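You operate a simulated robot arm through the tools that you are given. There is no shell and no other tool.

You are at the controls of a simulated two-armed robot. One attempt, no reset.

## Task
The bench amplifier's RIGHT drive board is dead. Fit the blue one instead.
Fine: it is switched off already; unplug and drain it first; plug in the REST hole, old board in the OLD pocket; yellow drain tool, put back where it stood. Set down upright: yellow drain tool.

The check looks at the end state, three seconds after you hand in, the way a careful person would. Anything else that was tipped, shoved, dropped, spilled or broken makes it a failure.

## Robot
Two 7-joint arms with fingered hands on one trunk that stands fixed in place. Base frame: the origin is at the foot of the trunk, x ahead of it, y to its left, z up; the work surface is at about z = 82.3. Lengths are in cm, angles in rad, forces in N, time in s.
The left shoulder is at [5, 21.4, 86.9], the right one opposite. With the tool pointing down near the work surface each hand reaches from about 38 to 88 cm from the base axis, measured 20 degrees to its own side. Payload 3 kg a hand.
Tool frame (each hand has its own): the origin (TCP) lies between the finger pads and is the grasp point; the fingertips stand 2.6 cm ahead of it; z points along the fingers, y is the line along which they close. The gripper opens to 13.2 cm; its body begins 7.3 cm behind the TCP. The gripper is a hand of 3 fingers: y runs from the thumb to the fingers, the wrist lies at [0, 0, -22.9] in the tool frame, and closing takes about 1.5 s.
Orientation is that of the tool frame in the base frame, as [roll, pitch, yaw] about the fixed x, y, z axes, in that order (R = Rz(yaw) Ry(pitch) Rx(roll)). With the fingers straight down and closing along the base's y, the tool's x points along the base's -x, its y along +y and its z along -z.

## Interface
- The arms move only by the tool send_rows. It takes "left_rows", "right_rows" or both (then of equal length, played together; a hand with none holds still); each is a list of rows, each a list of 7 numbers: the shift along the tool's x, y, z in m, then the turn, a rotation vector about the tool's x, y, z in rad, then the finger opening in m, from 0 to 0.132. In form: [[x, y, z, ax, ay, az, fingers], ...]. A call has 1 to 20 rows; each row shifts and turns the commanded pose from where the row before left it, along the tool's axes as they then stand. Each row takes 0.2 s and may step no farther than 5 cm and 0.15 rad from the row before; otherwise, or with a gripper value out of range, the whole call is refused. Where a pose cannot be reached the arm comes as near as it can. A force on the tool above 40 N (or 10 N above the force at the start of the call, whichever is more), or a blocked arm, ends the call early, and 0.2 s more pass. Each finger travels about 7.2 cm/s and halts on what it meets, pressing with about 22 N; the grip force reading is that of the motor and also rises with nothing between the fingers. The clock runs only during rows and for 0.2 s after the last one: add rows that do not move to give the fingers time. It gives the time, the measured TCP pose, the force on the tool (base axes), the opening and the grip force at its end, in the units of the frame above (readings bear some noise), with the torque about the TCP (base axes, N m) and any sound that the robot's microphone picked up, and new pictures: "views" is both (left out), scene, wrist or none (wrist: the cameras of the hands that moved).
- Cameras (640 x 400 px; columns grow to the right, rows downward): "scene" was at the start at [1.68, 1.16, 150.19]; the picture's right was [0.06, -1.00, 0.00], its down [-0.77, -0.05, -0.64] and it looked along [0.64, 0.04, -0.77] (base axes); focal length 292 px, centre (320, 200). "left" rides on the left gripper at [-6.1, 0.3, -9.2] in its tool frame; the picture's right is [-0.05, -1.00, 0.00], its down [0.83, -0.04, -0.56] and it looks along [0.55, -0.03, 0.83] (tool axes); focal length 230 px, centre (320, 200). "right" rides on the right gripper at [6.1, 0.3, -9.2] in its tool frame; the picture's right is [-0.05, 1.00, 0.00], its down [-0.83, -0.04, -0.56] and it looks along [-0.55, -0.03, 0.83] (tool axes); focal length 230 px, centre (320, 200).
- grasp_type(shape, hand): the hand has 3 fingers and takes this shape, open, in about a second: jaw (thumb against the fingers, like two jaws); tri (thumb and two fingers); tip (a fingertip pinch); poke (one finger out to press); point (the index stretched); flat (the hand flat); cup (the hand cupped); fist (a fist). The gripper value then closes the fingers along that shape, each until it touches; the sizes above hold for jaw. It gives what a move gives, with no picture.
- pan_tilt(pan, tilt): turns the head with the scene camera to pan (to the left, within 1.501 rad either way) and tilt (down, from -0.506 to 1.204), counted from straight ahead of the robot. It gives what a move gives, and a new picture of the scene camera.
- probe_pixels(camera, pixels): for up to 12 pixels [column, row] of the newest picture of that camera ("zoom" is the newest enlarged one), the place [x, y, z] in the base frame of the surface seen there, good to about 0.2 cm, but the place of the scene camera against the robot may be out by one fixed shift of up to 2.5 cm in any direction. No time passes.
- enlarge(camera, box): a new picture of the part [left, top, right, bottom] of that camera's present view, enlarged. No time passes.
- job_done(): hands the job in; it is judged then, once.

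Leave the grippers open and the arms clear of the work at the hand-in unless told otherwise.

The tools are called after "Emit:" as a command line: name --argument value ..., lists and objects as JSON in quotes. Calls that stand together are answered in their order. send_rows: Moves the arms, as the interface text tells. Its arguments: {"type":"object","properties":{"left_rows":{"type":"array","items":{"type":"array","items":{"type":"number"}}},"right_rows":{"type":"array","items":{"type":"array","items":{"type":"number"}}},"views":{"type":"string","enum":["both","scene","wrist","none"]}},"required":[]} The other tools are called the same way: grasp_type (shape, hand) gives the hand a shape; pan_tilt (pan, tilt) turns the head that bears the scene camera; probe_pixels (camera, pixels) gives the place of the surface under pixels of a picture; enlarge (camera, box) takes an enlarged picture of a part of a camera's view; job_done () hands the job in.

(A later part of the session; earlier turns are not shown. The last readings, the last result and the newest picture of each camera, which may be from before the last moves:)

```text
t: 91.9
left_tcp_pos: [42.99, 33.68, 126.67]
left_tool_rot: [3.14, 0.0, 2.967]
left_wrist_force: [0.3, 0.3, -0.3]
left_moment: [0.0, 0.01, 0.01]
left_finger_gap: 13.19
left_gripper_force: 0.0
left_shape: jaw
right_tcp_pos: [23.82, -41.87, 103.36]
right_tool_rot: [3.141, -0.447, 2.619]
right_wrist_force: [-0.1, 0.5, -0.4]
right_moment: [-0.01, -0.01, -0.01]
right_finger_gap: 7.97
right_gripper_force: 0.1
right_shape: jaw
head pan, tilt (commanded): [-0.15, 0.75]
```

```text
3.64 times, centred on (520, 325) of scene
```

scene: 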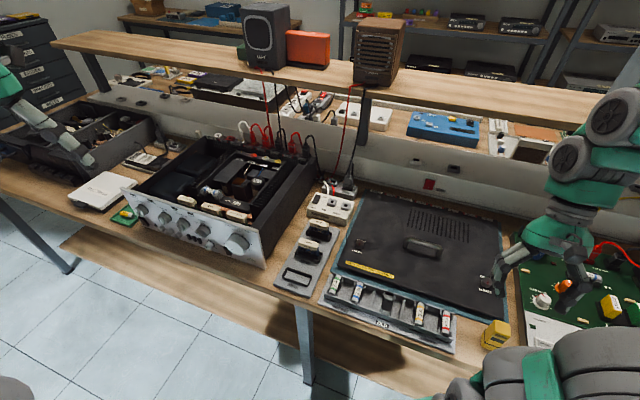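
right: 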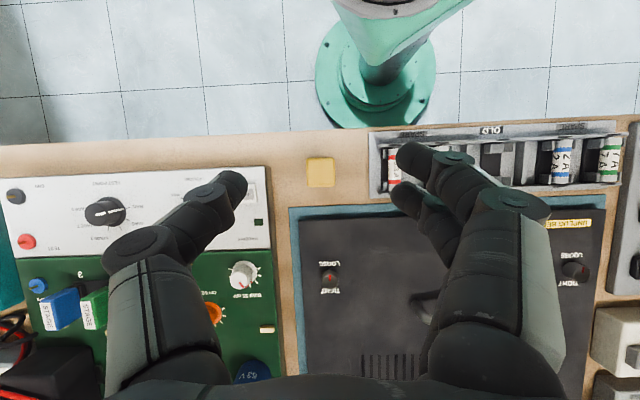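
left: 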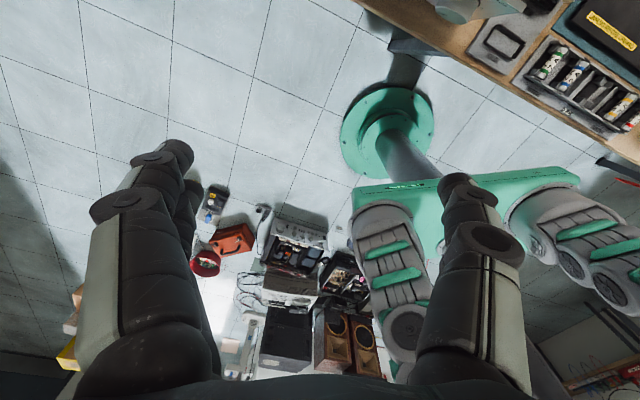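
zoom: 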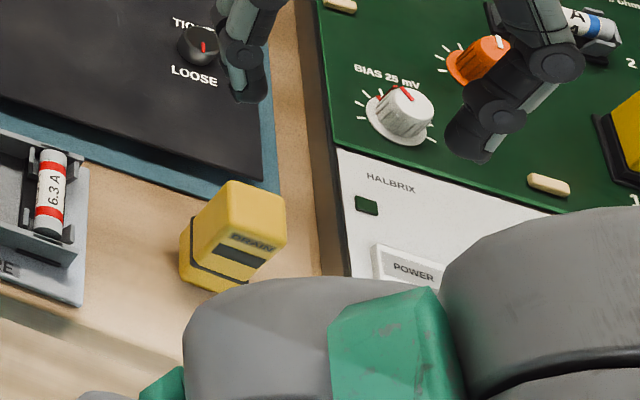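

The drain tool is back, upright. Next the boards. I level the hand, rise and carry it over the middle of the bench.

Emit:
send_rows --right_rows '[[0, 0, -0.02, 0, -0.149, 0, 0.08], [0, 0, -0.03, 0, -0.149, 0, 0.08], [0, 0, -0.03, 0, -0.149, 0, 0.08], [-0.0027, 0.0425, 0, 0, 0, 0, 0.08], [-0.0027, 0.0425, 0, 0, 0, 0, 0.08], [-0.0027, 0.0425, 0, 0, 0, 0, 0.08], [-0.0027, 0.0425, 0, 0, 0, 0, 0.08], [-0.0027, 0.0425, 0, 0, 0, 0, 0.08], [-0.0027, 0.0425, 0, 0, 0, 0, 0.08], [-0.0027, 0.0425, 0, 0, 0, 0, 0.08], [-0.0027, 0.0425, 0, 0, 0, 0, 0.08], [-0.0027, 0.0425, 0, 0, 0, 0, 0.08]]' --views "none"

Emit:
send_rows --right_rows '[[0, 0, 0, 0, 0, -0.1428, 0.08], [0, 0, 0, 0, 0, -0.1428, 0.08], [0, 0, 0, 0, 0, -0.1428, 0.08], [0, 0, 0, 0, 0, -0.1428, 0.08], [0, 0, 0, 0, 0, -0.1428, 0.08], [0, 0, 0, 0, 0, -0.1428, 0.08], [0, 0, 0, 0, 0, -0.1428, 0.08], [0, 0, 0, 0, 0, -0.1428, 0.08], [0, 0, 0, 0, 0, -0.1428, 0.08], [0, 0, 0, 0, 0, -0.1428, 0.08], [0, 0, 0, 0, 0, -0.1428, 0.08]]' --views "both"

```text
t: 94.5
left_tcp_pos: [42.95, 33.68, 126.68]
left_tool_rot: [-3.142, 0.001, 2.968]
left_wrist_force: [-0.3, -0.2, 0.0]
left_moment: [-0.05, 0.0, -0.03]
left_finger_gap: 13.21
left_gripper_force: 0.0
left_shape: jaw
right_tcp_pos: [46.61, -11.19, 110.71]
right_tool_rot: [-3.141, 0.003, 2.617]
right_wrist_force: [0.0, -0.5, 0.3]
right_moment: [-0.02, -0.02, -0.01]
right_finger_gap: 7.96
right_gripper_force: 0.0
right_shape: jaw
head pan, tilt (commanded): [-0.15, 0.75]
```

```text
t: 96.9
left_tcp_pos: [43.0, 33.61, 126.66]
left_tool_rot: [3.141, 0.0, 2.967]
left_wrist_force: [-0.4, 0.5, -0.1]
left_moment: [-0.02, 0.02, 0.04]
left_finger_gap: 13.21
left_gripper_force: 0.1
left_shape: jaw
right_tcp_pos: [46.8, -10.96, 110.74]
right_tool_rot: [-3.14, 0.002, -2.09]
right_wrist_force: [-0.2, -0.4, -0.9]
right_moment: [-0.02, 0.0, 0.0]
right_finger_gap: 7.93
right_gripper_force: 0.1
right_shape: jaw
head pan, tilt (commanded): [-0.15, 0.75]
```

scene: 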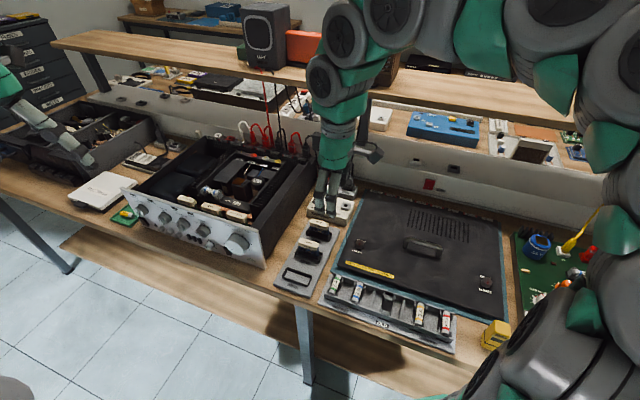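
right: 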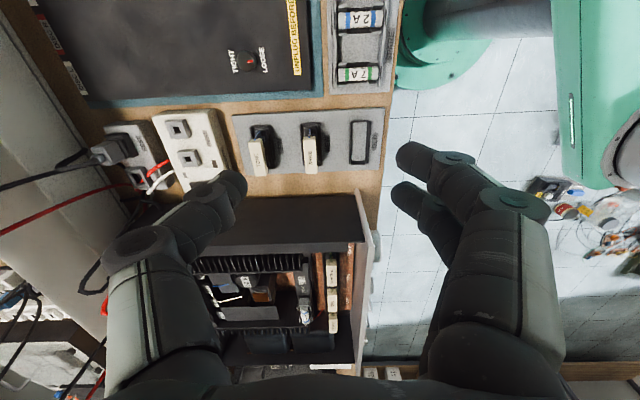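

Good view of the spare tray and of the amp's board row. I enlarge both.

Emit:
enlarge --camera "right" --box '[225, 95, 405, 205]'

Emit:
enlarge --camera "right" --box '[270, 180, 390, 360]'

```text
3.56 times, centred on (315, 150) of right
```

zoom: 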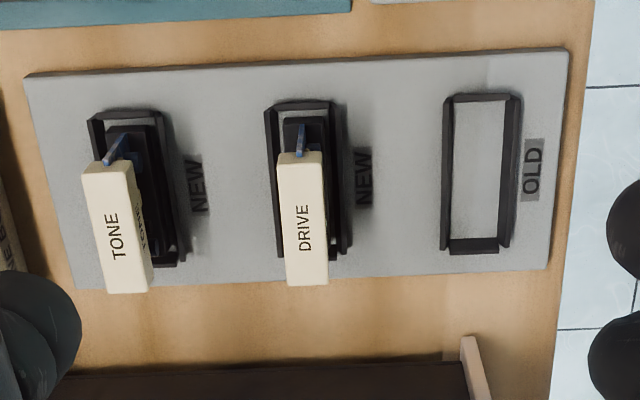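

```text
2.22 times, centred on (330, 270) of right
```

zoom: 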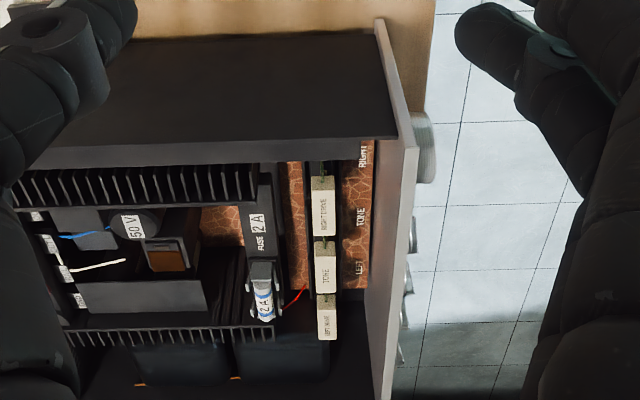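

I probe the RIGHT DRIVE handle, the front panel's top edge and the fuse bar in this zoom.

Emit:
probe_pixels --camera "zoom" --pixels '[[315, 182], [334, 182], [315, 235], [334, 235], [324, 208], [390, 100], [405, 200], [398, 250], [275, 200], [284, 220], [296, 215], [352, 215]]'

Emit:
enlarge --camera "right" --box '[225, 95, 405, 205]'

Emit:
probe_pixels --camera "zoom" --pixels '[[280, 158], [320, 155], [287, 280], [326, 280], [304, 215], [270, 110], [330, 105], [350, 245], [338, 250], [300, 130], [302, 150], [320, 180]]'

Emit:
probe_pixels --camera "zoom" --pixels '[[448, 98], [518, 98], [442, 245], [505, 245], [455, 105], [510, 105], [455, 235], [500, 235], [480, 170], [120, 165], [115, 285], [550, 60]]'

```text
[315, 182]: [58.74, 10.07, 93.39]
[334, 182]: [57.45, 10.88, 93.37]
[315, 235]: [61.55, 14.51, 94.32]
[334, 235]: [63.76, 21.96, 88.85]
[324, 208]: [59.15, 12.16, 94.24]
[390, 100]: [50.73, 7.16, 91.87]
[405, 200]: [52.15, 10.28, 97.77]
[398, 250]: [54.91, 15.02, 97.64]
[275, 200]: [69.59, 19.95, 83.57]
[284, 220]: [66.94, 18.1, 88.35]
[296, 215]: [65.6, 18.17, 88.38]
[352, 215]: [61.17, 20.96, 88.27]
```

```text
3.56 times, centred on (315, 150) of right
```

zoom: 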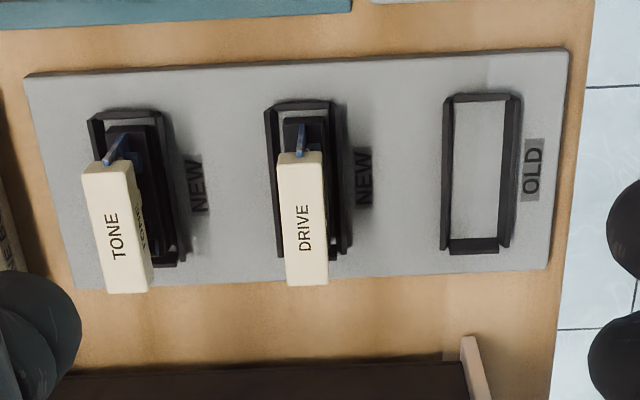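

```text
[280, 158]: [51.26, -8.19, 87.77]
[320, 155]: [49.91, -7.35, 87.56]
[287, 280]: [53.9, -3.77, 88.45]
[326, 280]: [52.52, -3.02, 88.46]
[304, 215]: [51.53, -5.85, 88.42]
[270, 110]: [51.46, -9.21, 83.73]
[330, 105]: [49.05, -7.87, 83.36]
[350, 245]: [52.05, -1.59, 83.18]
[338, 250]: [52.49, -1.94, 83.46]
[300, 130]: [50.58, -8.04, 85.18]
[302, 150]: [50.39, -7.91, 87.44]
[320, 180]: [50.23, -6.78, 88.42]
```

```text
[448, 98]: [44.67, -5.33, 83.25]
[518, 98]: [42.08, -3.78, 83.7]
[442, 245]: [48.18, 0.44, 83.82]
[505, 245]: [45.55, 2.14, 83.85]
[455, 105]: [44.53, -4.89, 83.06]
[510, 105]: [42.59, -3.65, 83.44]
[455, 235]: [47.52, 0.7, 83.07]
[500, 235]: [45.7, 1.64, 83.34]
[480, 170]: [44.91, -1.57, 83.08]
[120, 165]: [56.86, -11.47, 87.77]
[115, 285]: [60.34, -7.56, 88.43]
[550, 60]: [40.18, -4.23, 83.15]
```

Measured: RIGHT DRIVE handle spans about 5.3 cm along the row and 1.7 cm thick, centre ≈ (59.5, 12.7), top z 94.3; but the front panel, 4.7 cm in front, rises to z 97.7, so fingers must close along the handle's length. I turn back to yaw 150° and hover above the board for a close look at the gaps.

Emit:
send_rows --right_rows '[[0, 0, 0, 0, 0, 0.1428, 0.08], [0, 0, 0, 0, 0, 0.1428, 0.08], [0, 0, 0, 0, 0, 0.1428, 0.08], [0, 0, 0, 0, 0, 0.1428, 0.08], [0, 0, 0, 0, 0, 0.1428, 0.08], [0, 0, 0, 0, 0, 0.1428, 0.08], [0, 0, 0, 0, 0, 0.1428, 0.08], [0, 0, 0, 0, 0, 0.1428, 0.08], [0, 0, 0, 0, 0, 0.1428, 0.08], [0, 0, 0, 0, 0, 0.1428, 0.08], [0, 0, 0, 0, 0, 0.1428, 0.08], [0.0014, 0.0447, 0.006, 0, 0, 0, 0.08], [0.0014, 0.0447, 0.006, 0, 0, 0, 0.08], [0.0014, 0.0447, 0.006, 0, 0, 0, 0.08], [0.0014, 0.0447, 0.006, 0, 0, 0, 0.08], [0.0014, 0.0447, 0.006, 0, 0, 0, 0.08], [0.0014, 0.0447, 0.006, 0, 0, 0, 0.08], [0, 0, 0, 0, 0, 0, 0.08]]' --views "both"

Emit:
enlarge --camera "right" --box '[240, 60, 440, 200]'

```text
t: 100.7
left_tcp_pos: [42.87, 33.72, 126.6]
left_tool_rot: [3.141, -0.001, 2.968]
left_wrist_force: [-0.2, 0.0, 0.7]
left_moment: [-0.02, -0.05, 0.0]
left_finger_gap: 13.18
left_gripper_force: 0.2
left_shape: jaw
right_tcp_pos: [59.41, 12.38, 107.23]
right_tool_rot: [3.141, 0.002, 2.619]
right_wrist_force: [0.7, 0.1, -0.4]
right_moment: [-0.03, 0.03, 0.0]
right_finger_gap: 7.98
right_gripper_force: 0.0
right_shape: jaw
head pan, tilt (commanded): [-0.15, 0.75]
```

scene: 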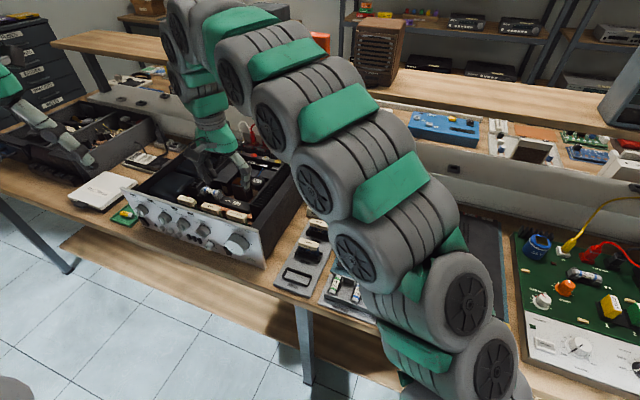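
right: 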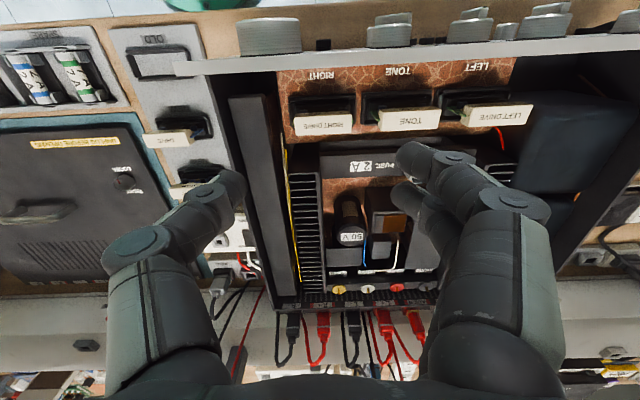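

```text
2.86 times, centred on (340, 130) of right
```

zoom: 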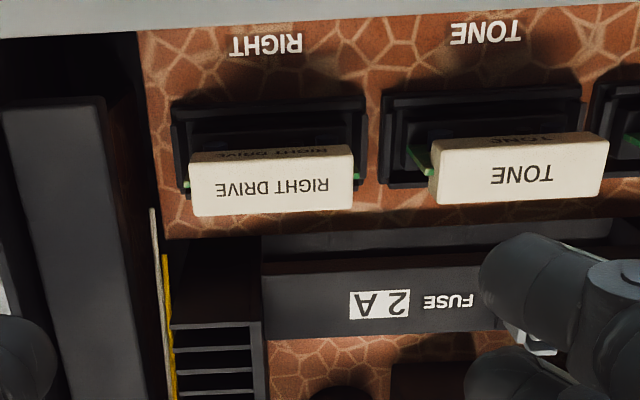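

I probe the handle's corners, TONE handle's near end, the slot frame, and wall positions in this zoom.

Emit:
probe_pixels --camera "zoom" --pixels '[[194, 170], [196, 212], [351, 165], [350, 205], [272, 187], [436, 160], [434, 195], [605, 150], [272, 152], [440, 140], [175, 115], [362, 105]]'

Emit:
probe_pixels --camera "zoom" --pixels '[[180, 190], [358, 178], [186, 182], [358, 175], [105, 150], [20, 150], [60, 110], [215, 240], [160, 220], [380, 290], [450, 240], [300, 30]]'

```text
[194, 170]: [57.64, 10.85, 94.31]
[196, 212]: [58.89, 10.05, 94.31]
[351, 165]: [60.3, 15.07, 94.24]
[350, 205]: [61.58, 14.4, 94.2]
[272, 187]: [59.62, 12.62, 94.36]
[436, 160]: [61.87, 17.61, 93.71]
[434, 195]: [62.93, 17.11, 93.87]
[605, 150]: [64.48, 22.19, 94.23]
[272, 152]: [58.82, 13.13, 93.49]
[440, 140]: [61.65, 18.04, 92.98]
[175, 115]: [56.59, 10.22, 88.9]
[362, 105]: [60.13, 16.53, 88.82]
```

```text
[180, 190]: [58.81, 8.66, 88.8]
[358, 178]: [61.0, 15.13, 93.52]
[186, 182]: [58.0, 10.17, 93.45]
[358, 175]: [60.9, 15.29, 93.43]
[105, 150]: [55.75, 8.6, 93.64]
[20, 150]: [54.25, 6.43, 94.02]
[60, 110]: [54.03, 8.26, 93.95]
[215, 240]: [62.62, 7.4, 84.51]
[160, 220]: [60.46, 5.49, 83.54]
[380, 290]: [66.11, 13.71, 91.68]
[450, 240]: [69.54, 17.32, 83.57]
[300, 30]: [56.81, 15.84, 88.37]
```

Handle: u 38.1–43.35, n 44.4–46.1, its green PCB sticking out a little at both ends; TONE's handle 2.9 cm away. Gripping it front-to-back with the fingertips, with the hand leaned 0.2 rad back from the front panel, clears everything. I turn to yaw 60° (thumb at the front) and apply that lean.

Emit:
send_rows --right_rows '[[0, 0, 0, 0, 0, 0.1428, 0.07], [0, 0, 0, 0, 0, 0.1428, 0.07], [0, 0, 0, 0, 0, 0.1428, 0.06], [0, 0, 0, 0, 0, 0.1428, 0.05], [0, 0, 0, 0, 0, 0.1428, 0.045], [0, 0, 0, 0, 0, 0.1428, 0.04], [0, 0, 0, 0, 0, 0.1428, 0.04], [0, 0, 0, 0, 0, 0.1428, 0.04], [0, 0, 0, 0, 0, 0.1428, 0.04], [0, 0, 0, 0, 0, 0.1428, 0.04], [0, 0, 0, 0, 0, 0.1428, 0.04], [0, 0, 0, 0.1, 0, 0, 0.04], [0, 0, 0, 0.1, 0, 0, 0.04], [0, 0, 0, 0, 0, 0, 0.04]]' --views "both"

Emit:
enlarge --camera "right" --box '[220, 60, 420, 220]'

```text
t: 103.7
left_tcp_pos: [42.97, 33.73, 126.59]
left_tool_rot: [3.14, 0.0, 2.966]
left_wrist_force: [0.8, 0.1, 0.4]
left_moment: [0.02, -0.05, -0.02]
left_finger_gap: 13.19
left_gripper_force: 0.1
left_shape: jaw
right_tcp_pos: [59.52, 12.73, 107.39]
right_tool_rot: [-2.943, -0.002, 1.046]
right_wrist_force: [0.6, 0.6, -0.2]
right_moment: [0.01, 0.01, -0.02]
right_finger_gap: 4.02
right_gripper_force: 0.0
right_shape: jaw
head pan, tilt (commanded): [-0.15, 0.75]
```

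scene: 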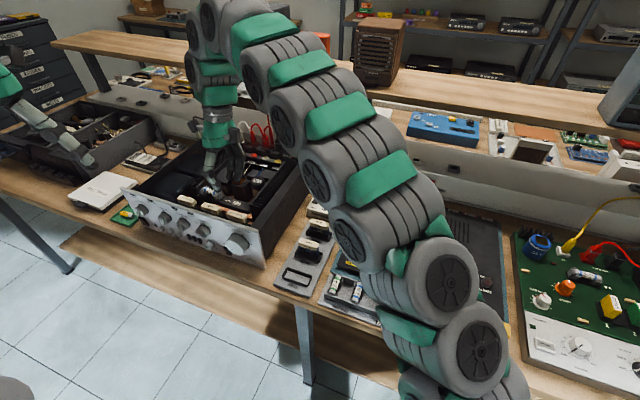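
right: 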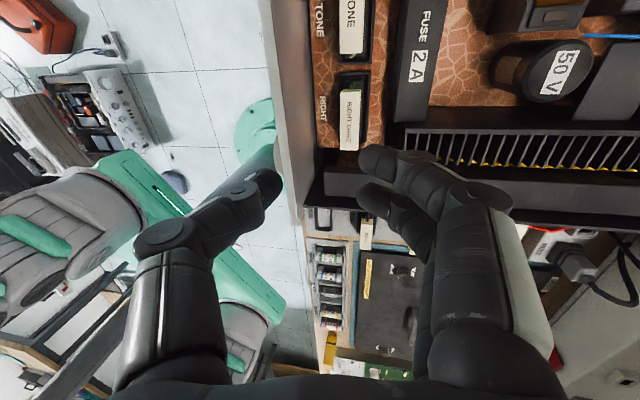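

```text
2.50 times, centred on (320, 140) of right
```

zoom: 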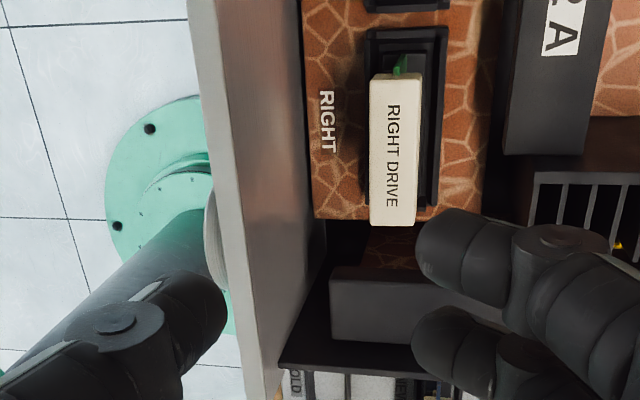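

Yaw 60° with the lean is reached. I probe the handle again from this new side to confirm its centre.

Emit:
probe_pixels --camera "zoom" --pixels '[[373, 90], [413, 90], [374, 215], [414, 218], [393, 150], [300, 150], [240, 150], [220, 100], [310, 100], [375, 224], [400, 70], [212, 200]]'

```text
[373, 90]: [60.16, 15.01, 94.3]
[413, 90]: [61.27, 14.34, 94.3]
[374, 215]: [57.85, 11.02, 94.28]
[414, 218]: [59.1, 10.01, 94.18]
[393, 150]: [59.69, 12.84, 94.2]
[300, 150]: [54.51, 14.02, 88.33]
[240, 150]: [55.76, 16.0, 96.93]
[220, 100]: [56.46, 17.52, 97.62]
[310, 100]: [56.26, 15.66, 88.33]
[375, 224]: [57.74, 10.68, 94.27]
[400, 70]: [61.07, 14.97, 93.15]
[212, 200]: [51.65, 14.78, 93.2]
```

The handle centre is confirmed (n ≈ 45.3, u ≈ 40.75), panel inner face at n ≈ 40.3. I descend to TCP z ≈ 98 with a 3.6 cm opening and look.

Emit:
send_rows --right_rows '[[0, 0.0075, 0.0304, 0, 0, 0, 0.036], [0, 0.0075, 0.0304, 0, 0, 0, 0.036], [0, 0.0075, 0.0304, 0, 0, 0, 0.036], [0, 0, 0, 0, 0, 0, 0.036]]' --views "both"

Emit:
enlarge --camera "right" --box '[220, 80, 420, 240]'

Emit:
enlarge --camera "scene" --box '[170, 140, 310, 260]'

```text
t: 104.7
left_tcp_pos: [42.87, 33.68, 126.77]
left_tool_rot: [-3.141, 0.002, 2.965]
left_wrist_force: [-0.4, 0.0, 1.3]
left_moment: [-0.02, 0.02, 0.01]
left_finger_gap: 13.2
left_gripper_force: 0.1
left_shape: jaw
right_tcp_pos: [59.89, 12.75, 97.75]
right_tool_rot: [-2.944, -0.003, 1.047]
right_wrist_force: [0.8, -0.4, -0.1]
right_moment: [-0.05, 0.02, -0.01]
right_finger_gap: 3.6
right_gripper_force: 0.0
right_shape: jaw
head pan, tilt (commanded): [-0.15, 0.75]
```

scene: 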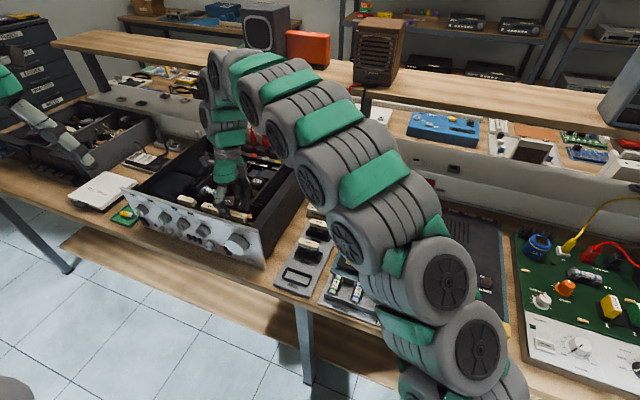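
right: 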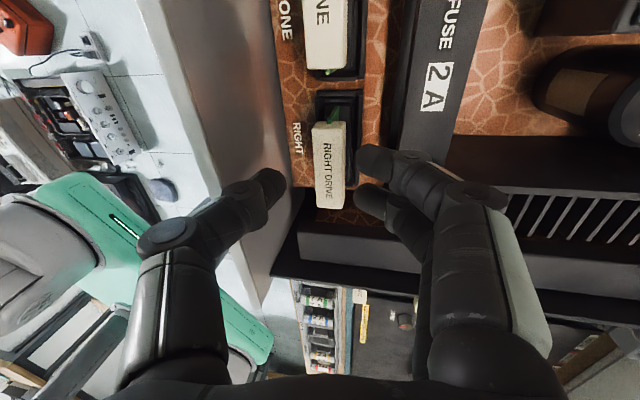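

```text
2.50 times, centred on (320, 160) of right
```

zoom: 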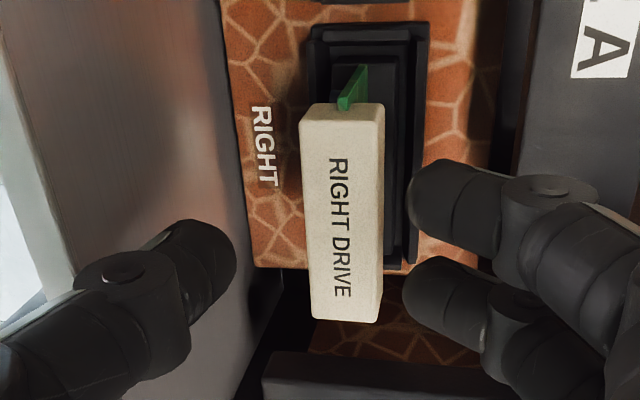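

```text
3.33 times, centred on (240, 200) of scene
```

zoom: 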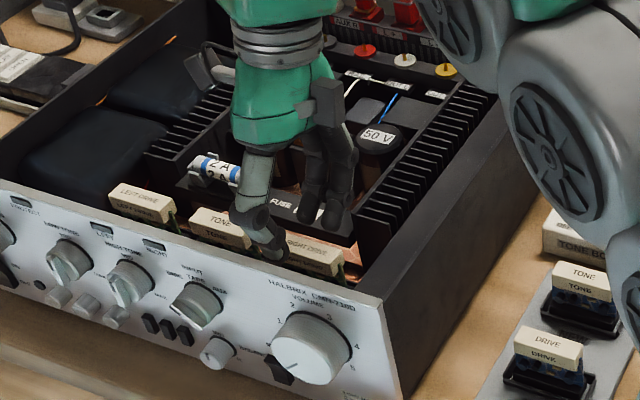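

The handle lies between thumb and fingers. I shift −0.2 cm along the row and go down the last 2.5 cm to TCP z ≈ 95.2.

Emit:
send_rows --right_rows '[[-0.0022, 0.002, 0.0083, 0, 0, 0, 0.036], [0, 0.002, 0.0083, 0, 0, 0, 0.036], [0, 0.002, 0.0083, 0, 0, 0, 0.036], [0, 0, 0, 0, 0, 0, 0.036]]' --views "both"

Emit:
enlarge --camera "right" --box '[220, 80, 420, 240]'

Emit:
enlarge --camera "scene" --box '[190, 160, 290, 250]'

```text
t: 105.7
left_tcp_pos: [43.04, 33.63, 126.78]
left_tool_rot: [3.141, -0.001, 2.966]
left_wrist_force: [0.8, -0.5, -0.3]
left_moment: [0.0, -0.03, 0.02]
left_finger_gap: 13.2
left_gripper_force: 0.1
left_shape: jaw
right_tcp_pos: [59.69, 12.38, 95.13]
right_tool_rot: [-2.942, -0.001, 1.047]
right_wrist_force: [0.1, 0.4, 0.1]
right_moment: [-0.02, 0.0, -0.02]
right_finger_gap: 3.66
right_gripper_force: 0.0
right_shape: jaw
head pan, tilt (commanded): [-0.15, 0.75]
```

scene: 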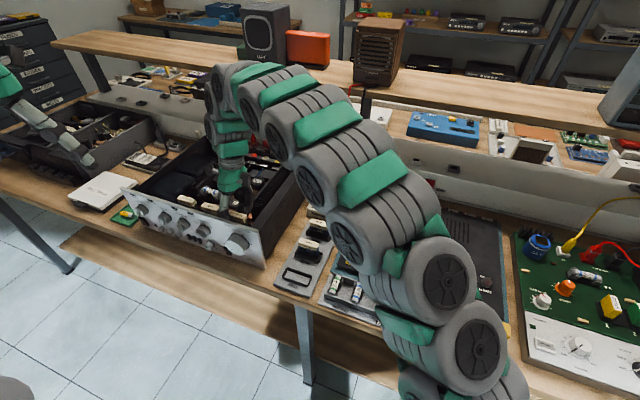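
right: 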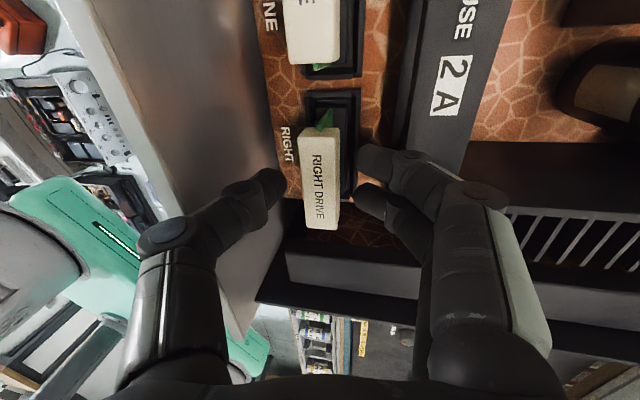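

```text
2.50 times, centred on (320, 160) of right
```

zoom: 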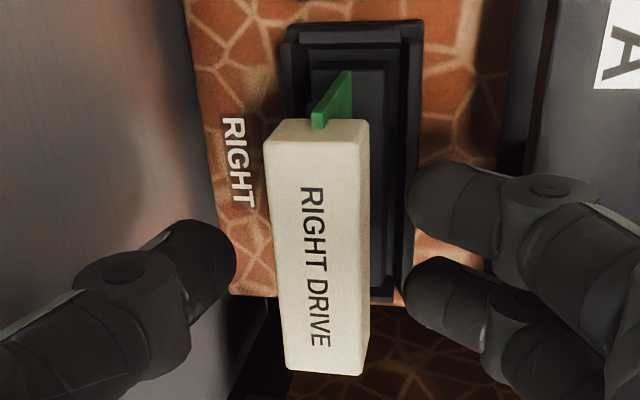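

```text
4.44 times, centred on (240, 205) of scene
```

zoom: 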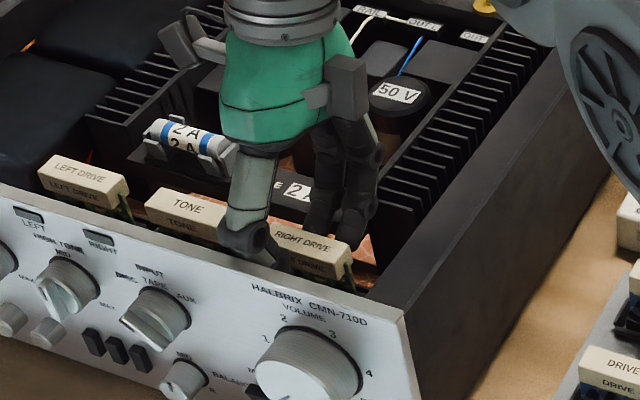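

Well centred (handle centre column ≈ 318 between thumb 235 and fingers 405). I close on the handle.

Emit:
send_rows --right_rows '[[0, 0, 0, 0, 0, 0, 0.028], [0, 0, 0, 0, 0, 0, 0.02], [0, 0, 0, 0, 0, 0, 0.012], [0, 0, 0, 0, 0, 0, 0.008], [0, 0, 0, 0, 0, 0, 0.008], [0, 0, 0, 0, 0, 0, 0.008]]' --views "wrist"

Emit:
enlarge --camera "right" --box '[220, 80, 420, 240]'

```text
t: 107.1
left_tcp_pos: [42.92, 33.72, 126.65]
left_tool_rot: [3.141, 0.0, 2.966]
left_wrist_force: [0.3, -0.3, -0.3]
left_moment: [-0.01, -0.01, 0.01]
left_finger_gap: 13.18
left_gripper_force: 0.1
left_shape: jaw
right_tcp_pos: [59.75, 12.47, 95.13]
right_tool_rot: [-2.943, -0.003, 1.047]
right_wrist_force: [2.2, -0.1, -2.0]
right_moment: [-0.09, -0.12, 0.01]
right_finger_gap: 1.4
right_gripper_force: 22.0
right_shape: jaw
head pan, tilt (commanded): [-0.15, 0.75]
```

right: 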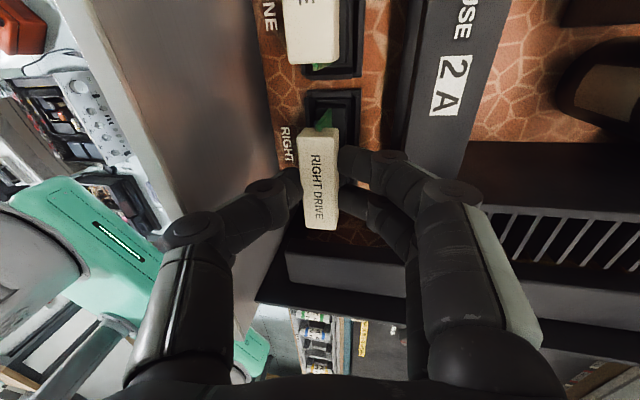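

```text
2.50 times, centred on (320, 160) of right
```

zoom: 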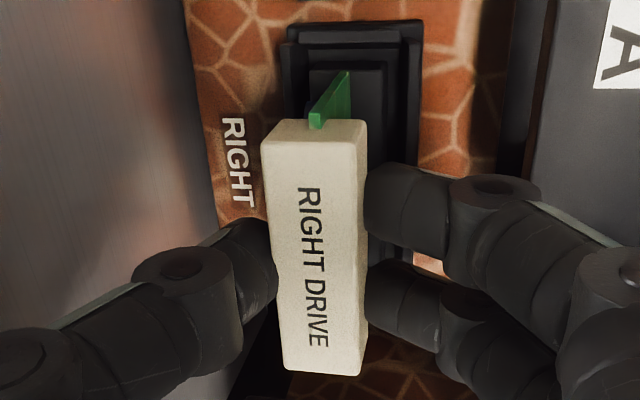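

Grip at 1.4 cm with all three fingers. I pull straight up, slowly at first.

Emit:
send_rows --right_rows '[[0, -0.001, -0.0049, 0, 0, 0, 0.008], [0, -0.001, -0.0049, 0, 0, 0, 0.008], [0, -0.002, -0.0098, 0, 0, 0, 0.008], [0, -0.002, -0.0098, 0, 0, 0, 0.008], [0, -0.002, -0.0098, 0, 0, 0, 0.008]]' --views "wrist"

Emit:
enlarge --camera "right" --box '[220, 60, 420, 240]'

```text
t: 108.3
left_tcp_pos: [42.91, 33.61, 126.66]
left_tool_rot: [3.141, 0.0, 2.966]
left_wrist_force: [-0.2, 0.0, -0.5]
left_moment: [0.0, 0.03, 0.01]
left_finger_gap: 13.19
left_gripper_force: 0.1
left_shape: jaw
right_tcp_pos: [59.7, 12.19, 99.16]
right_tool_rot: [-2.944, 0.0, 1.047]
right_wrist_force: [-0.3, 0.5, 0.3]
right_moment: [0.03, -0.02, -0.02]
right_finger_gap: 1.39
right_gripper_force: 22.2
right_shape: jaw
head pan, tilt (commanded): [-0.15, 0.75]
```

right: 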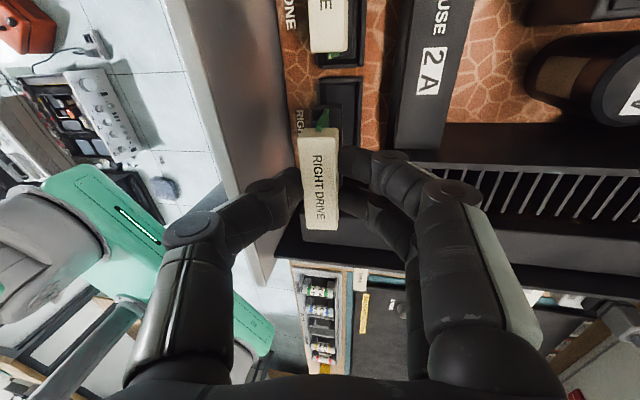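

```text
2.22 times, centred on (320, 150) of right
```

zoom: 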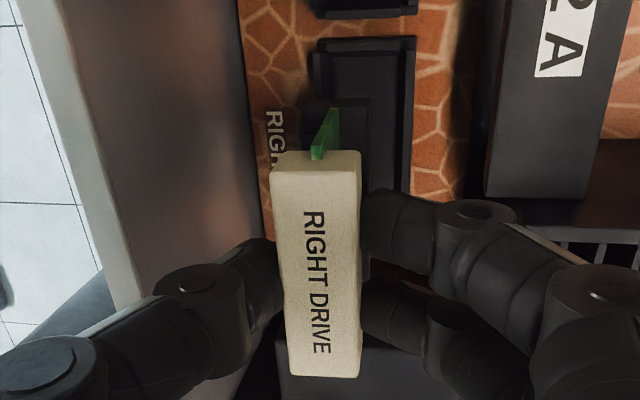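

The board is out. I raise 6 cm more and carry it over the wall to above the OLD pocket of the board tray.

Emit:
send_rows --right_rows '[[0, -0.0039, -0.0196, 0, 0, 0, 0.008], [0, -0.0039, -0.0196, 0, 0, 0, 0.008], [0, -0.0039, -0.0196, 0, 0, 0, 0.008], [-0.0388, -0.0107, 0.0022, 0, 0, 0, 0.008], [-0.0388, -0.0107, 0.0022, 0, 0, 0, 0.008], [-0.0388, -0.0107, 0.0022, 0, 0, 0, 0.008], [-0.0388, -0.0107, 0.0022, 0, 0, 0, 0.008], [-0.0388, -0.0107, 0.0022, 0, 0, 0, 0.008], [0, 0, 0, 0, 0, 0, 0.008]]' --views "both"

Emit:
enlarge --camera "right" --box '[220, 60, 420, 240]'

Emit:
enlarge --camera "scene" --box '[220, 190, 360, 310]'

```text
t: 110.3
left_tcp_pos: [42.92, 33.66, 126.72]
left_tool_rot: [-3.14, 0.0, 2.968]
left_wrist_force: [-0.5, 0.2, -0.1]
left_moment: [-0.02, 0.05, 0.01]
left_finger_gap: 13.18
left_gripper_force: 0.0
left_shape: jaw
right_tcp_pos: [45.33, -1.68, 105.37]
right_tool_rot: [-2.943, -0.002, 1.047]
right_wrist_force: [0.1, 1.2, -0.1]
right_moment: [0.02, 0.03, 0.0]
right_finger_gap: 1.4
right_gripper_force: 21.8
right_shape: jaw
head pan, tilt (commanded): [-0.15, 0.75]
```

scene: 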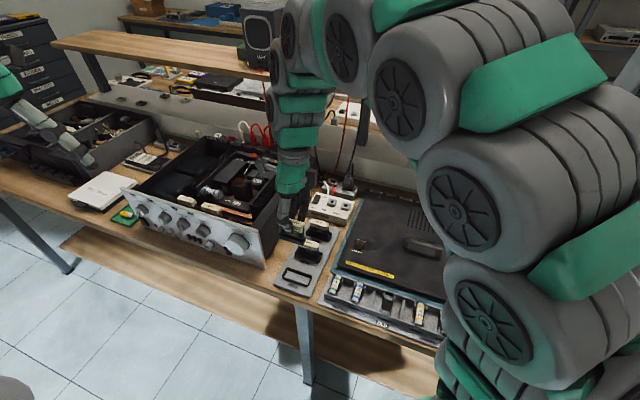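
right: 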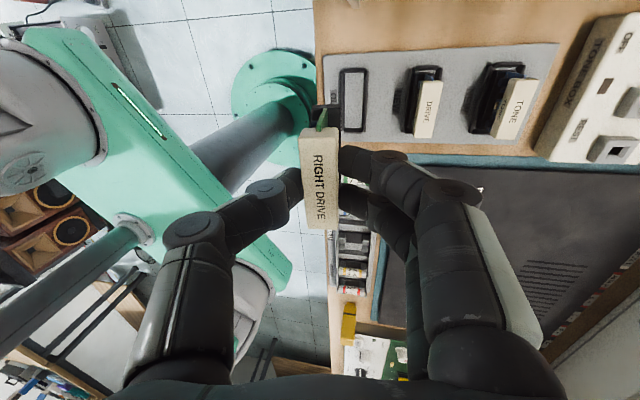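

```text
2.22 times, centred on (320, 150) of right
```

zoom: 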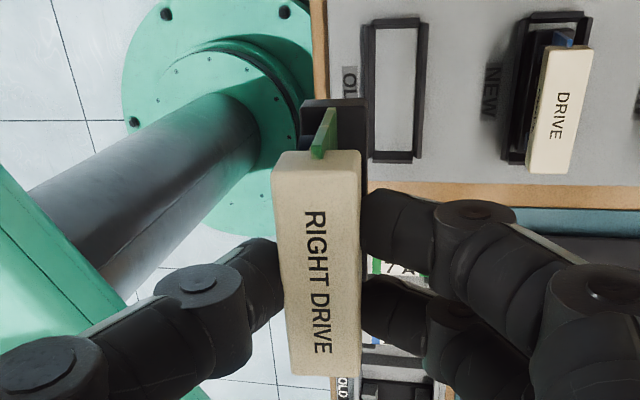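

```text
3.33 times, centred on (290, 250) of scene
```

zoom: 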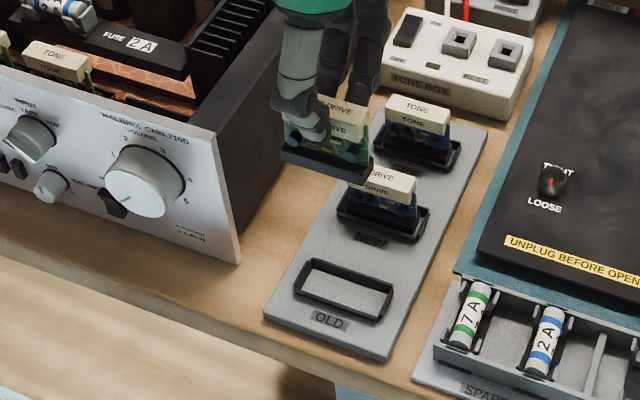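

Board held; its black base block shows below. I probe handle and base to see whether the board hangs upright and where it will land.

Emit:
probe_pixels --camera "zoom" --pixels '[[280, 175], [355, 170], [295, 368], [358, 368], [318, 280], [305, 105], [365, 105], [335, 105], [302, 140], [366, 180], [325, 130], [350, 125]]'

Emit:
probe_pixels --camera "zoom" --pixels '[[372, 22], [422, 22], [370, 155], [415, 158], [380, 30], [415, 30], [378, 148], [410, 148], [396, 90], [545, 60], [590, 60], [565, 165]]'

```text
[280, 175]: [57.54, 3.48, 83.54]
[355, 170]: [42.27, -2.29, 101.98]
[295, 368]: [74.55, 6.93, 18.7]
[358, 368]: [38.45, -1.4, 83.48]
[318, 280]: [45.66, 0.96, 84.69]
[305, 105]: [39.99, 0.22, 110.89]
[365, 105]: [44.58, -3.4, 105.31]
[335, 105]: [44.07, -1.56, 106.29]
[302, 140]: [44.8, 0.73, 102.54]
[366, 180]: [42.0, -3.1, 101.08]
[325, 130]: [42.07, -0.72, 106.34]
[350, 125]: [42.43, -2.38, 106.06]
```

```text
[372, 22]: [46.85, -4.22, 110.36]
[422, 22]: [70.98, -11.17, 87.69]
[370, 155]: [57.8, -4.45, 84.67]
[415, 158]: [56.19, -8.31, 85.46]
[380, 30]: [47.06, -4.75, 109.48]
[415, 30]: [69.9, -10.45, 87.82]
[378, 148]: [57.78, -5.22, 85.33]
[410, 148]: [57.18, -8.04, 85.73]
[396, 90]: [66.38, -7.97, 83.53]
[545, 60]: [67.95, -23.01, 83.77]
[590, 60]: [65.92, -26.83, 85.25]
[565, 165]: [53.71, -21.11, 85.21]
```

Those probes went to the scene zoom; I re-enlarge the right camera and repeat.

Emit:
enlarge --camera "right" --box '[220, 60, 420, 240]'

Emit:
probe_pixels --camera "zoom" --pixels '[[280, 175], [355, 170], [295, 368], [358, 368], [318, 280], [305, 105], [365, 105], [335, 105], [302, 140], [366, 180], [325, 130], [350, 125]]'

Emit:
probe_pixels --camera "zoom" --pixels '[[372, 22], [422, 22], [370, 155], [415, 158], [380, 30], [415, 30], [378, 148], [410, 148], [396, 90], [545, 60], [590, 60], [565, 165]]'

```text
2.22 times, centred on (320, 150) of right
```

zoom: 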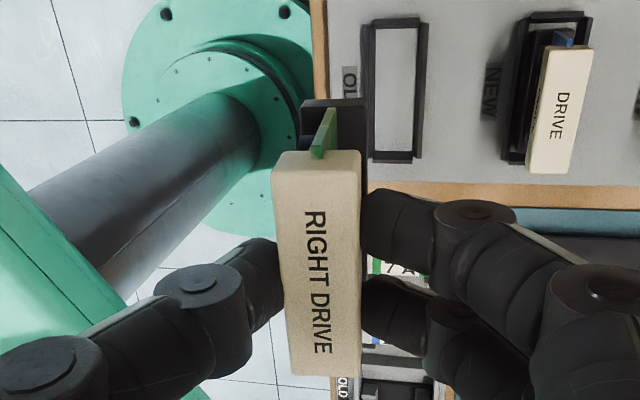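

```text
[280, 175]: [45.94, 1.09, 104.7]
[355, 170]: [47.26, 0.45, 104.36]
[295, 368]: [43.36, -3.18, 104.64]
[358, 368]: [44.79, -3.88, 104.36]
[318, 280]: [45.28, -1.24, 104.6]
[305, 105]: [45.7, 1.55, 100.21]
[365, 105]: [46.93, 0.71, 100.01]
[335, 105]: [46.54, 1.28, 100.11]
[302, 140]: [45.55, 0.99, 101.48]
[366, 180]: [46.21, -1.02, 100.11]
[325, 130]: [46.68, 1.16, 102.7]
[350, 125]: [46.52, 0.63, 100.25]
```

```text
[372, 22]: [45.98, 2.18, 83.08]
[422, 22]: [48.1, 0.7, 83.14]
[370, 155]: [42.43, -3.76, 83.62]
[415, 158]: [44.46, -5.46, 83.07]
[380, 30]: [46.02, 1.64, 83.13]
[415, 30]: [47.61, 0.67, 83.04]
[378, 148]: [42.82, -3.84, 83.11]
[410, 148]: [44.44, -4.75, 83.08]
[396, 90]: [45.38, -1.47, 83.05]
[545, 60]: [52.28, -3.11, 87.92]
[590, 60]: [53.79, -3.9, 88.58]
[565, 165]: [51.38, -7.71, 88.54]
```

The board leans about 0.15 rad in the grip (its base toward the robot). There is no panel here, so I take out the hand's lean by −0.16 rad to make the board vertical, and lower to get nearer to the pocket.

Emit:
send_rows --right_rows '[[0, 0, 0, -0.08, 0, 0, 0.008], [0, 0, 0, -0.08, 0, 0, 0.008], [0, 0.0012, 0.03, 0, 0, 0, 0.008], [0, 0.0012, 0.03, 0, 0, 0, 0.008], [0, 0, 0, 0, 0, 0, 0.008]]' --views "both"

Emit:
enlarge --camera "scene" --box '[240, 200, 340, 300]'

Emit:
enlarge --camera "right" --box '[240, 80, 400, 240]'

```text
t: 111.5
left_tcp_pos: [42.9, 33.66, 126.68]
left_tool_rot: [-3.142, -0.002, 2.968]
left_wrist_force: [0.9, -0.3, 0.1]
left_moment: [0.02, -0.03, 0.01]
left_finger_gap: 13.18
left_gripper_force: 0.0
left_shape: jaw
right_tcp_pos: [45.29, -1.89, 99.39]
right_tool_rot: [-3.105, 0.0, 1.049]
right_wrist_force: [0.9, -0.6, -1.1]
right_moment: [0.02, -0.01, -0.02]
right_finger_gap: 1.35
right_gripper_force: 22.5
right_shape: jaw
head pan, tilt (commanded): [-0.15, 0.75]
```

scene: 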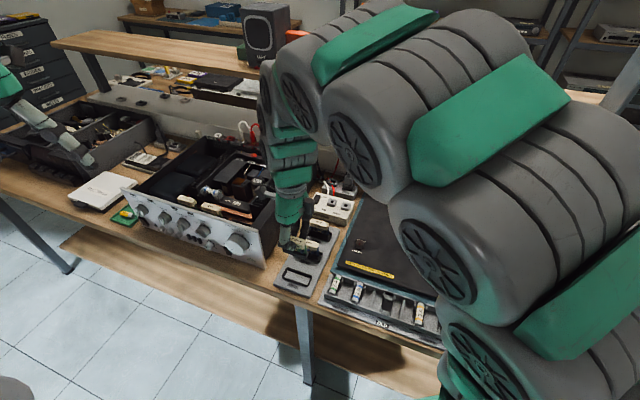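
right: 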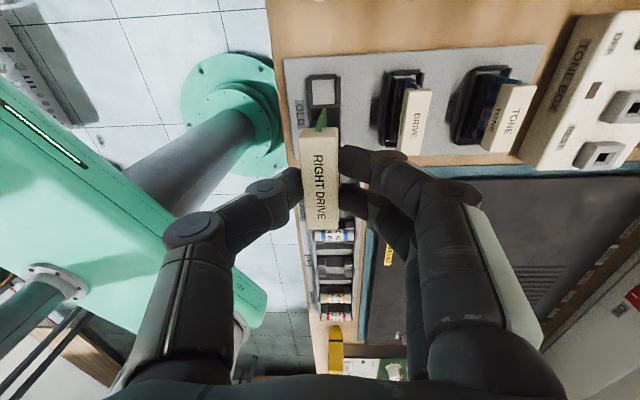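

```text
4.00 times, centred on (290, 250) of scene
```

zoom: 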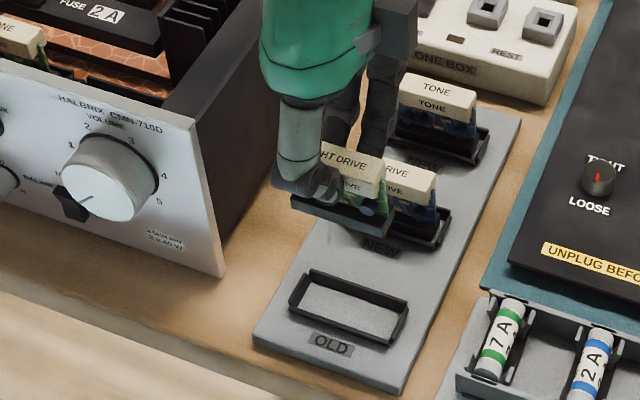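

```text
2.50 times, centred on (320, 160) of right
```

zoom: 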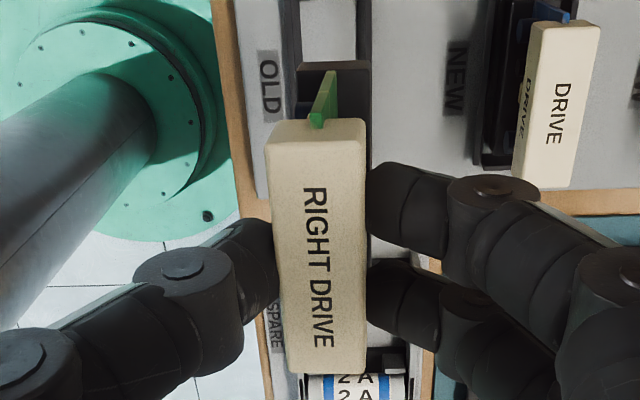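

I probe the handle and base once more in this picture.

Emit:
probe_pixels --camera "zoom" --pixels '[[275, 140], [358, 135], [292, 365], [360, 365], [318, 250], [303, 75], [365, 72], [335, 75], [302, 100], [366, 110], [345, 90], [318, 122]]'

Emit:
probe_pixels --camera "zoom" --pixels '[[284, 5], [370, 5], [300, 15], [356, 15], [300, 60], [368, 55], [290, 40], [362, 40], [330, 30], [530, 50], [590, 60], [515, 170]]'

```text
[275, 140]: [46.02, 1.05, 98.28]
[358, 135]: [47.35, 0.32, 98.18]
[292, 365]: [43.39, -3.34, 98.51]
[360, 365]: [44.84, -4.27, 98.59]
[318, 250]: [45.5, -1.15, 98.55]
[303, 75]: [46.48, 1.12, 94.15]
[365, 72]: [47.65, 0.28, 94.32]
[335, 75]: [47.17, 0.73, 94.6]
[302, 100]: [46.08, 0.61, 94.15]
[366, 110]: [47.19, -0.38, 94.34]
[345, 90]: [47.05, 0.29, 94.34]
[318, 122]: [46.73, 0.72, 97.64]
```

```text
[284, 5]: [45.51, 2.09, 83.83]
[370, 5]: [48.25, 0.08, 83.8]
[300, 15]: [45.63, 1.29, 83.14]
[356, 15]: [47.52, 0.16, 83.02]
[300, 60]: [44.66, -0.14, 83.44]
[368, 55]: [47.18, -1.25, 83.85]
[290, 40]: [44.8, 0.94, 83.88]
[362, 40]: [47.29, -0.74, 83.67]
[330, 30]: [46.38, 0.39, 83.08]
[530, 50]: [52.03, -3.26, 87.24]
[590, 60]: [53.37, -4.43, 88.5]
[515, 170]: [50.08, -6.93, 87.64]
```

Slight over-correction: base is 0.27 cm off, so I put back +0.05 rad, shift (−0.12 along, −0.12 back), and lower 8 cm to just above the pocket.

Emit:
send_rows --right_rows '[[-0.0012, -0.0012, 0, 0.05, 0, 0, 0.008], [0, 0.0023, 0.0265, 0, 0, 0, 0.008], [0, 0.0023, 0.0265, 0, 0, 0, 0.008], [0, 0.0023, 0.0265, 0, 0, 0, 0.008], [0, 0, 0, 0, 0, 0, 0.008]]' --views "both"

Emit:
enlarge --camera "scene" --box '[250, 220, 350, 310]'

Emit:
enlarge --camera "right" --box '[240, 80, 400, 240]'

```text
t: 112.7
left_tcp_pos: [43.07, 33.71, 126.65]
left_tool_rot: [3.142, -0.002, 2.969]
left_wrist_force: [-0.6, 0.3, -0.2]
left_moment: [0.0, 0.07, 0.03]
left_finger_gap: 13.16
left_gripper_force: 0.0
left_shape: jaw
right_tcp_pos: [45.1, -2.11, 91.16]
right_tool_rot: [-3.054, -0.001, 1.048]
right_wrist_force: [-0.3, 0.6, -0.4]
right_moment: [-0.01, 0.01, 0.0]
right_finger_gap: 1.36
right_gripper_force: 21.6
right_shape: jaw
head pan, tilt (commanded): [-0.15, 0.75]
```

scene: 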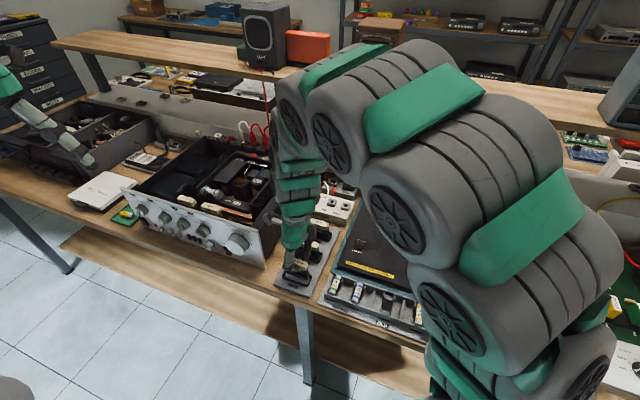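
right: 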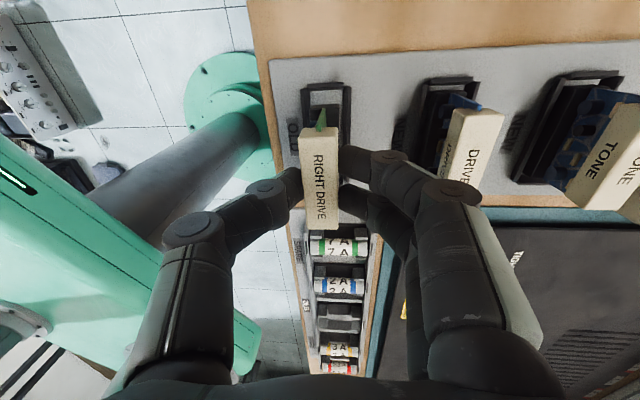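

```text
4.44 times, centred on (300, 265) of scene
```

zoom: 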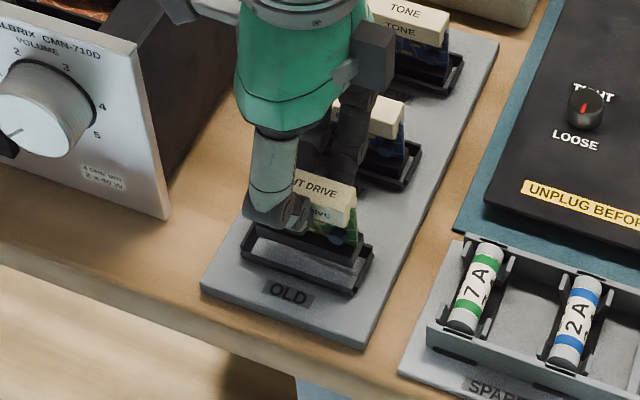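

```text
2.50 times, centred on (320, 160) of right
```

zoom: 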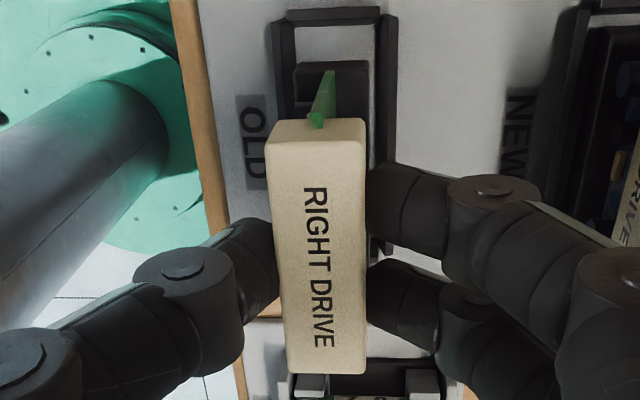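

The base is ~1 cm above the pocket. I probe base and pocket edges for a last correction.

Emit:
probe_pixels --camera "zoom" --pixels '[[297, 68], [368, 66], [297, 100], [369, 105], [275, 25], [396, 18], [292, 22], [378, 20], [390, 240], [372, 250], [280, 120], [386, 120]]'

Emit:
probe_pixels --camera "zoom" --pixels '[[275, 140], [358, 135], [290, 360], [360, 362], [318, 250], [380, 60], [285, 60], [335, 15], [335, 50], [384, 200], [370, 200]]'

```text
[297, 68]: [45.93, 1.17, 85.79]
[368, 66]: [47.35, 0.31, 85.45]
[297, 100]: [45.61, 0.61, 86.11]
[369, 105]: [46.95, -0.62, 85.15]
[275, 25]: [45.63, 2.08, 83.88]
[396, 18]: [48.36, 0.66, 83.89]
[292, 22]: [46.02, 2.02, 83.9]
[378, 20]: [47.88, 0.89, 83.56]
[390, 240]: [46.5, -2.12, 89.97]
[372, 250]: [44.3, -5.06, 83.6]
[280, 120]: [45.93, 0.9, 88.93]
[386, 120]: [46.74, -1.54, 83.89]
```

```text
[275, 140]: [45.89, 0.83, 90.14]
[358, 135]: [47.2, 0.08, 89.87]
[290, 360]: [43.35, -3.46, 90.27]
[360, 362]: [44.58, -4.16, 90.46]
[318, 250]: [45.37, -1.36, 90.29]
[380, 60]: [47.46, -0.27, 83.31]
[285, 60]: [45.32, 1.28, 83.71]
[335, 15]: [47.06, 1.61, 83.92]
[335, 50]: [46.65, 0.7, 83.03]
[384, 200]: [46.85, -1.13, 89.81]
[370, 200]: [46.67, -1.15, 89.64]
```

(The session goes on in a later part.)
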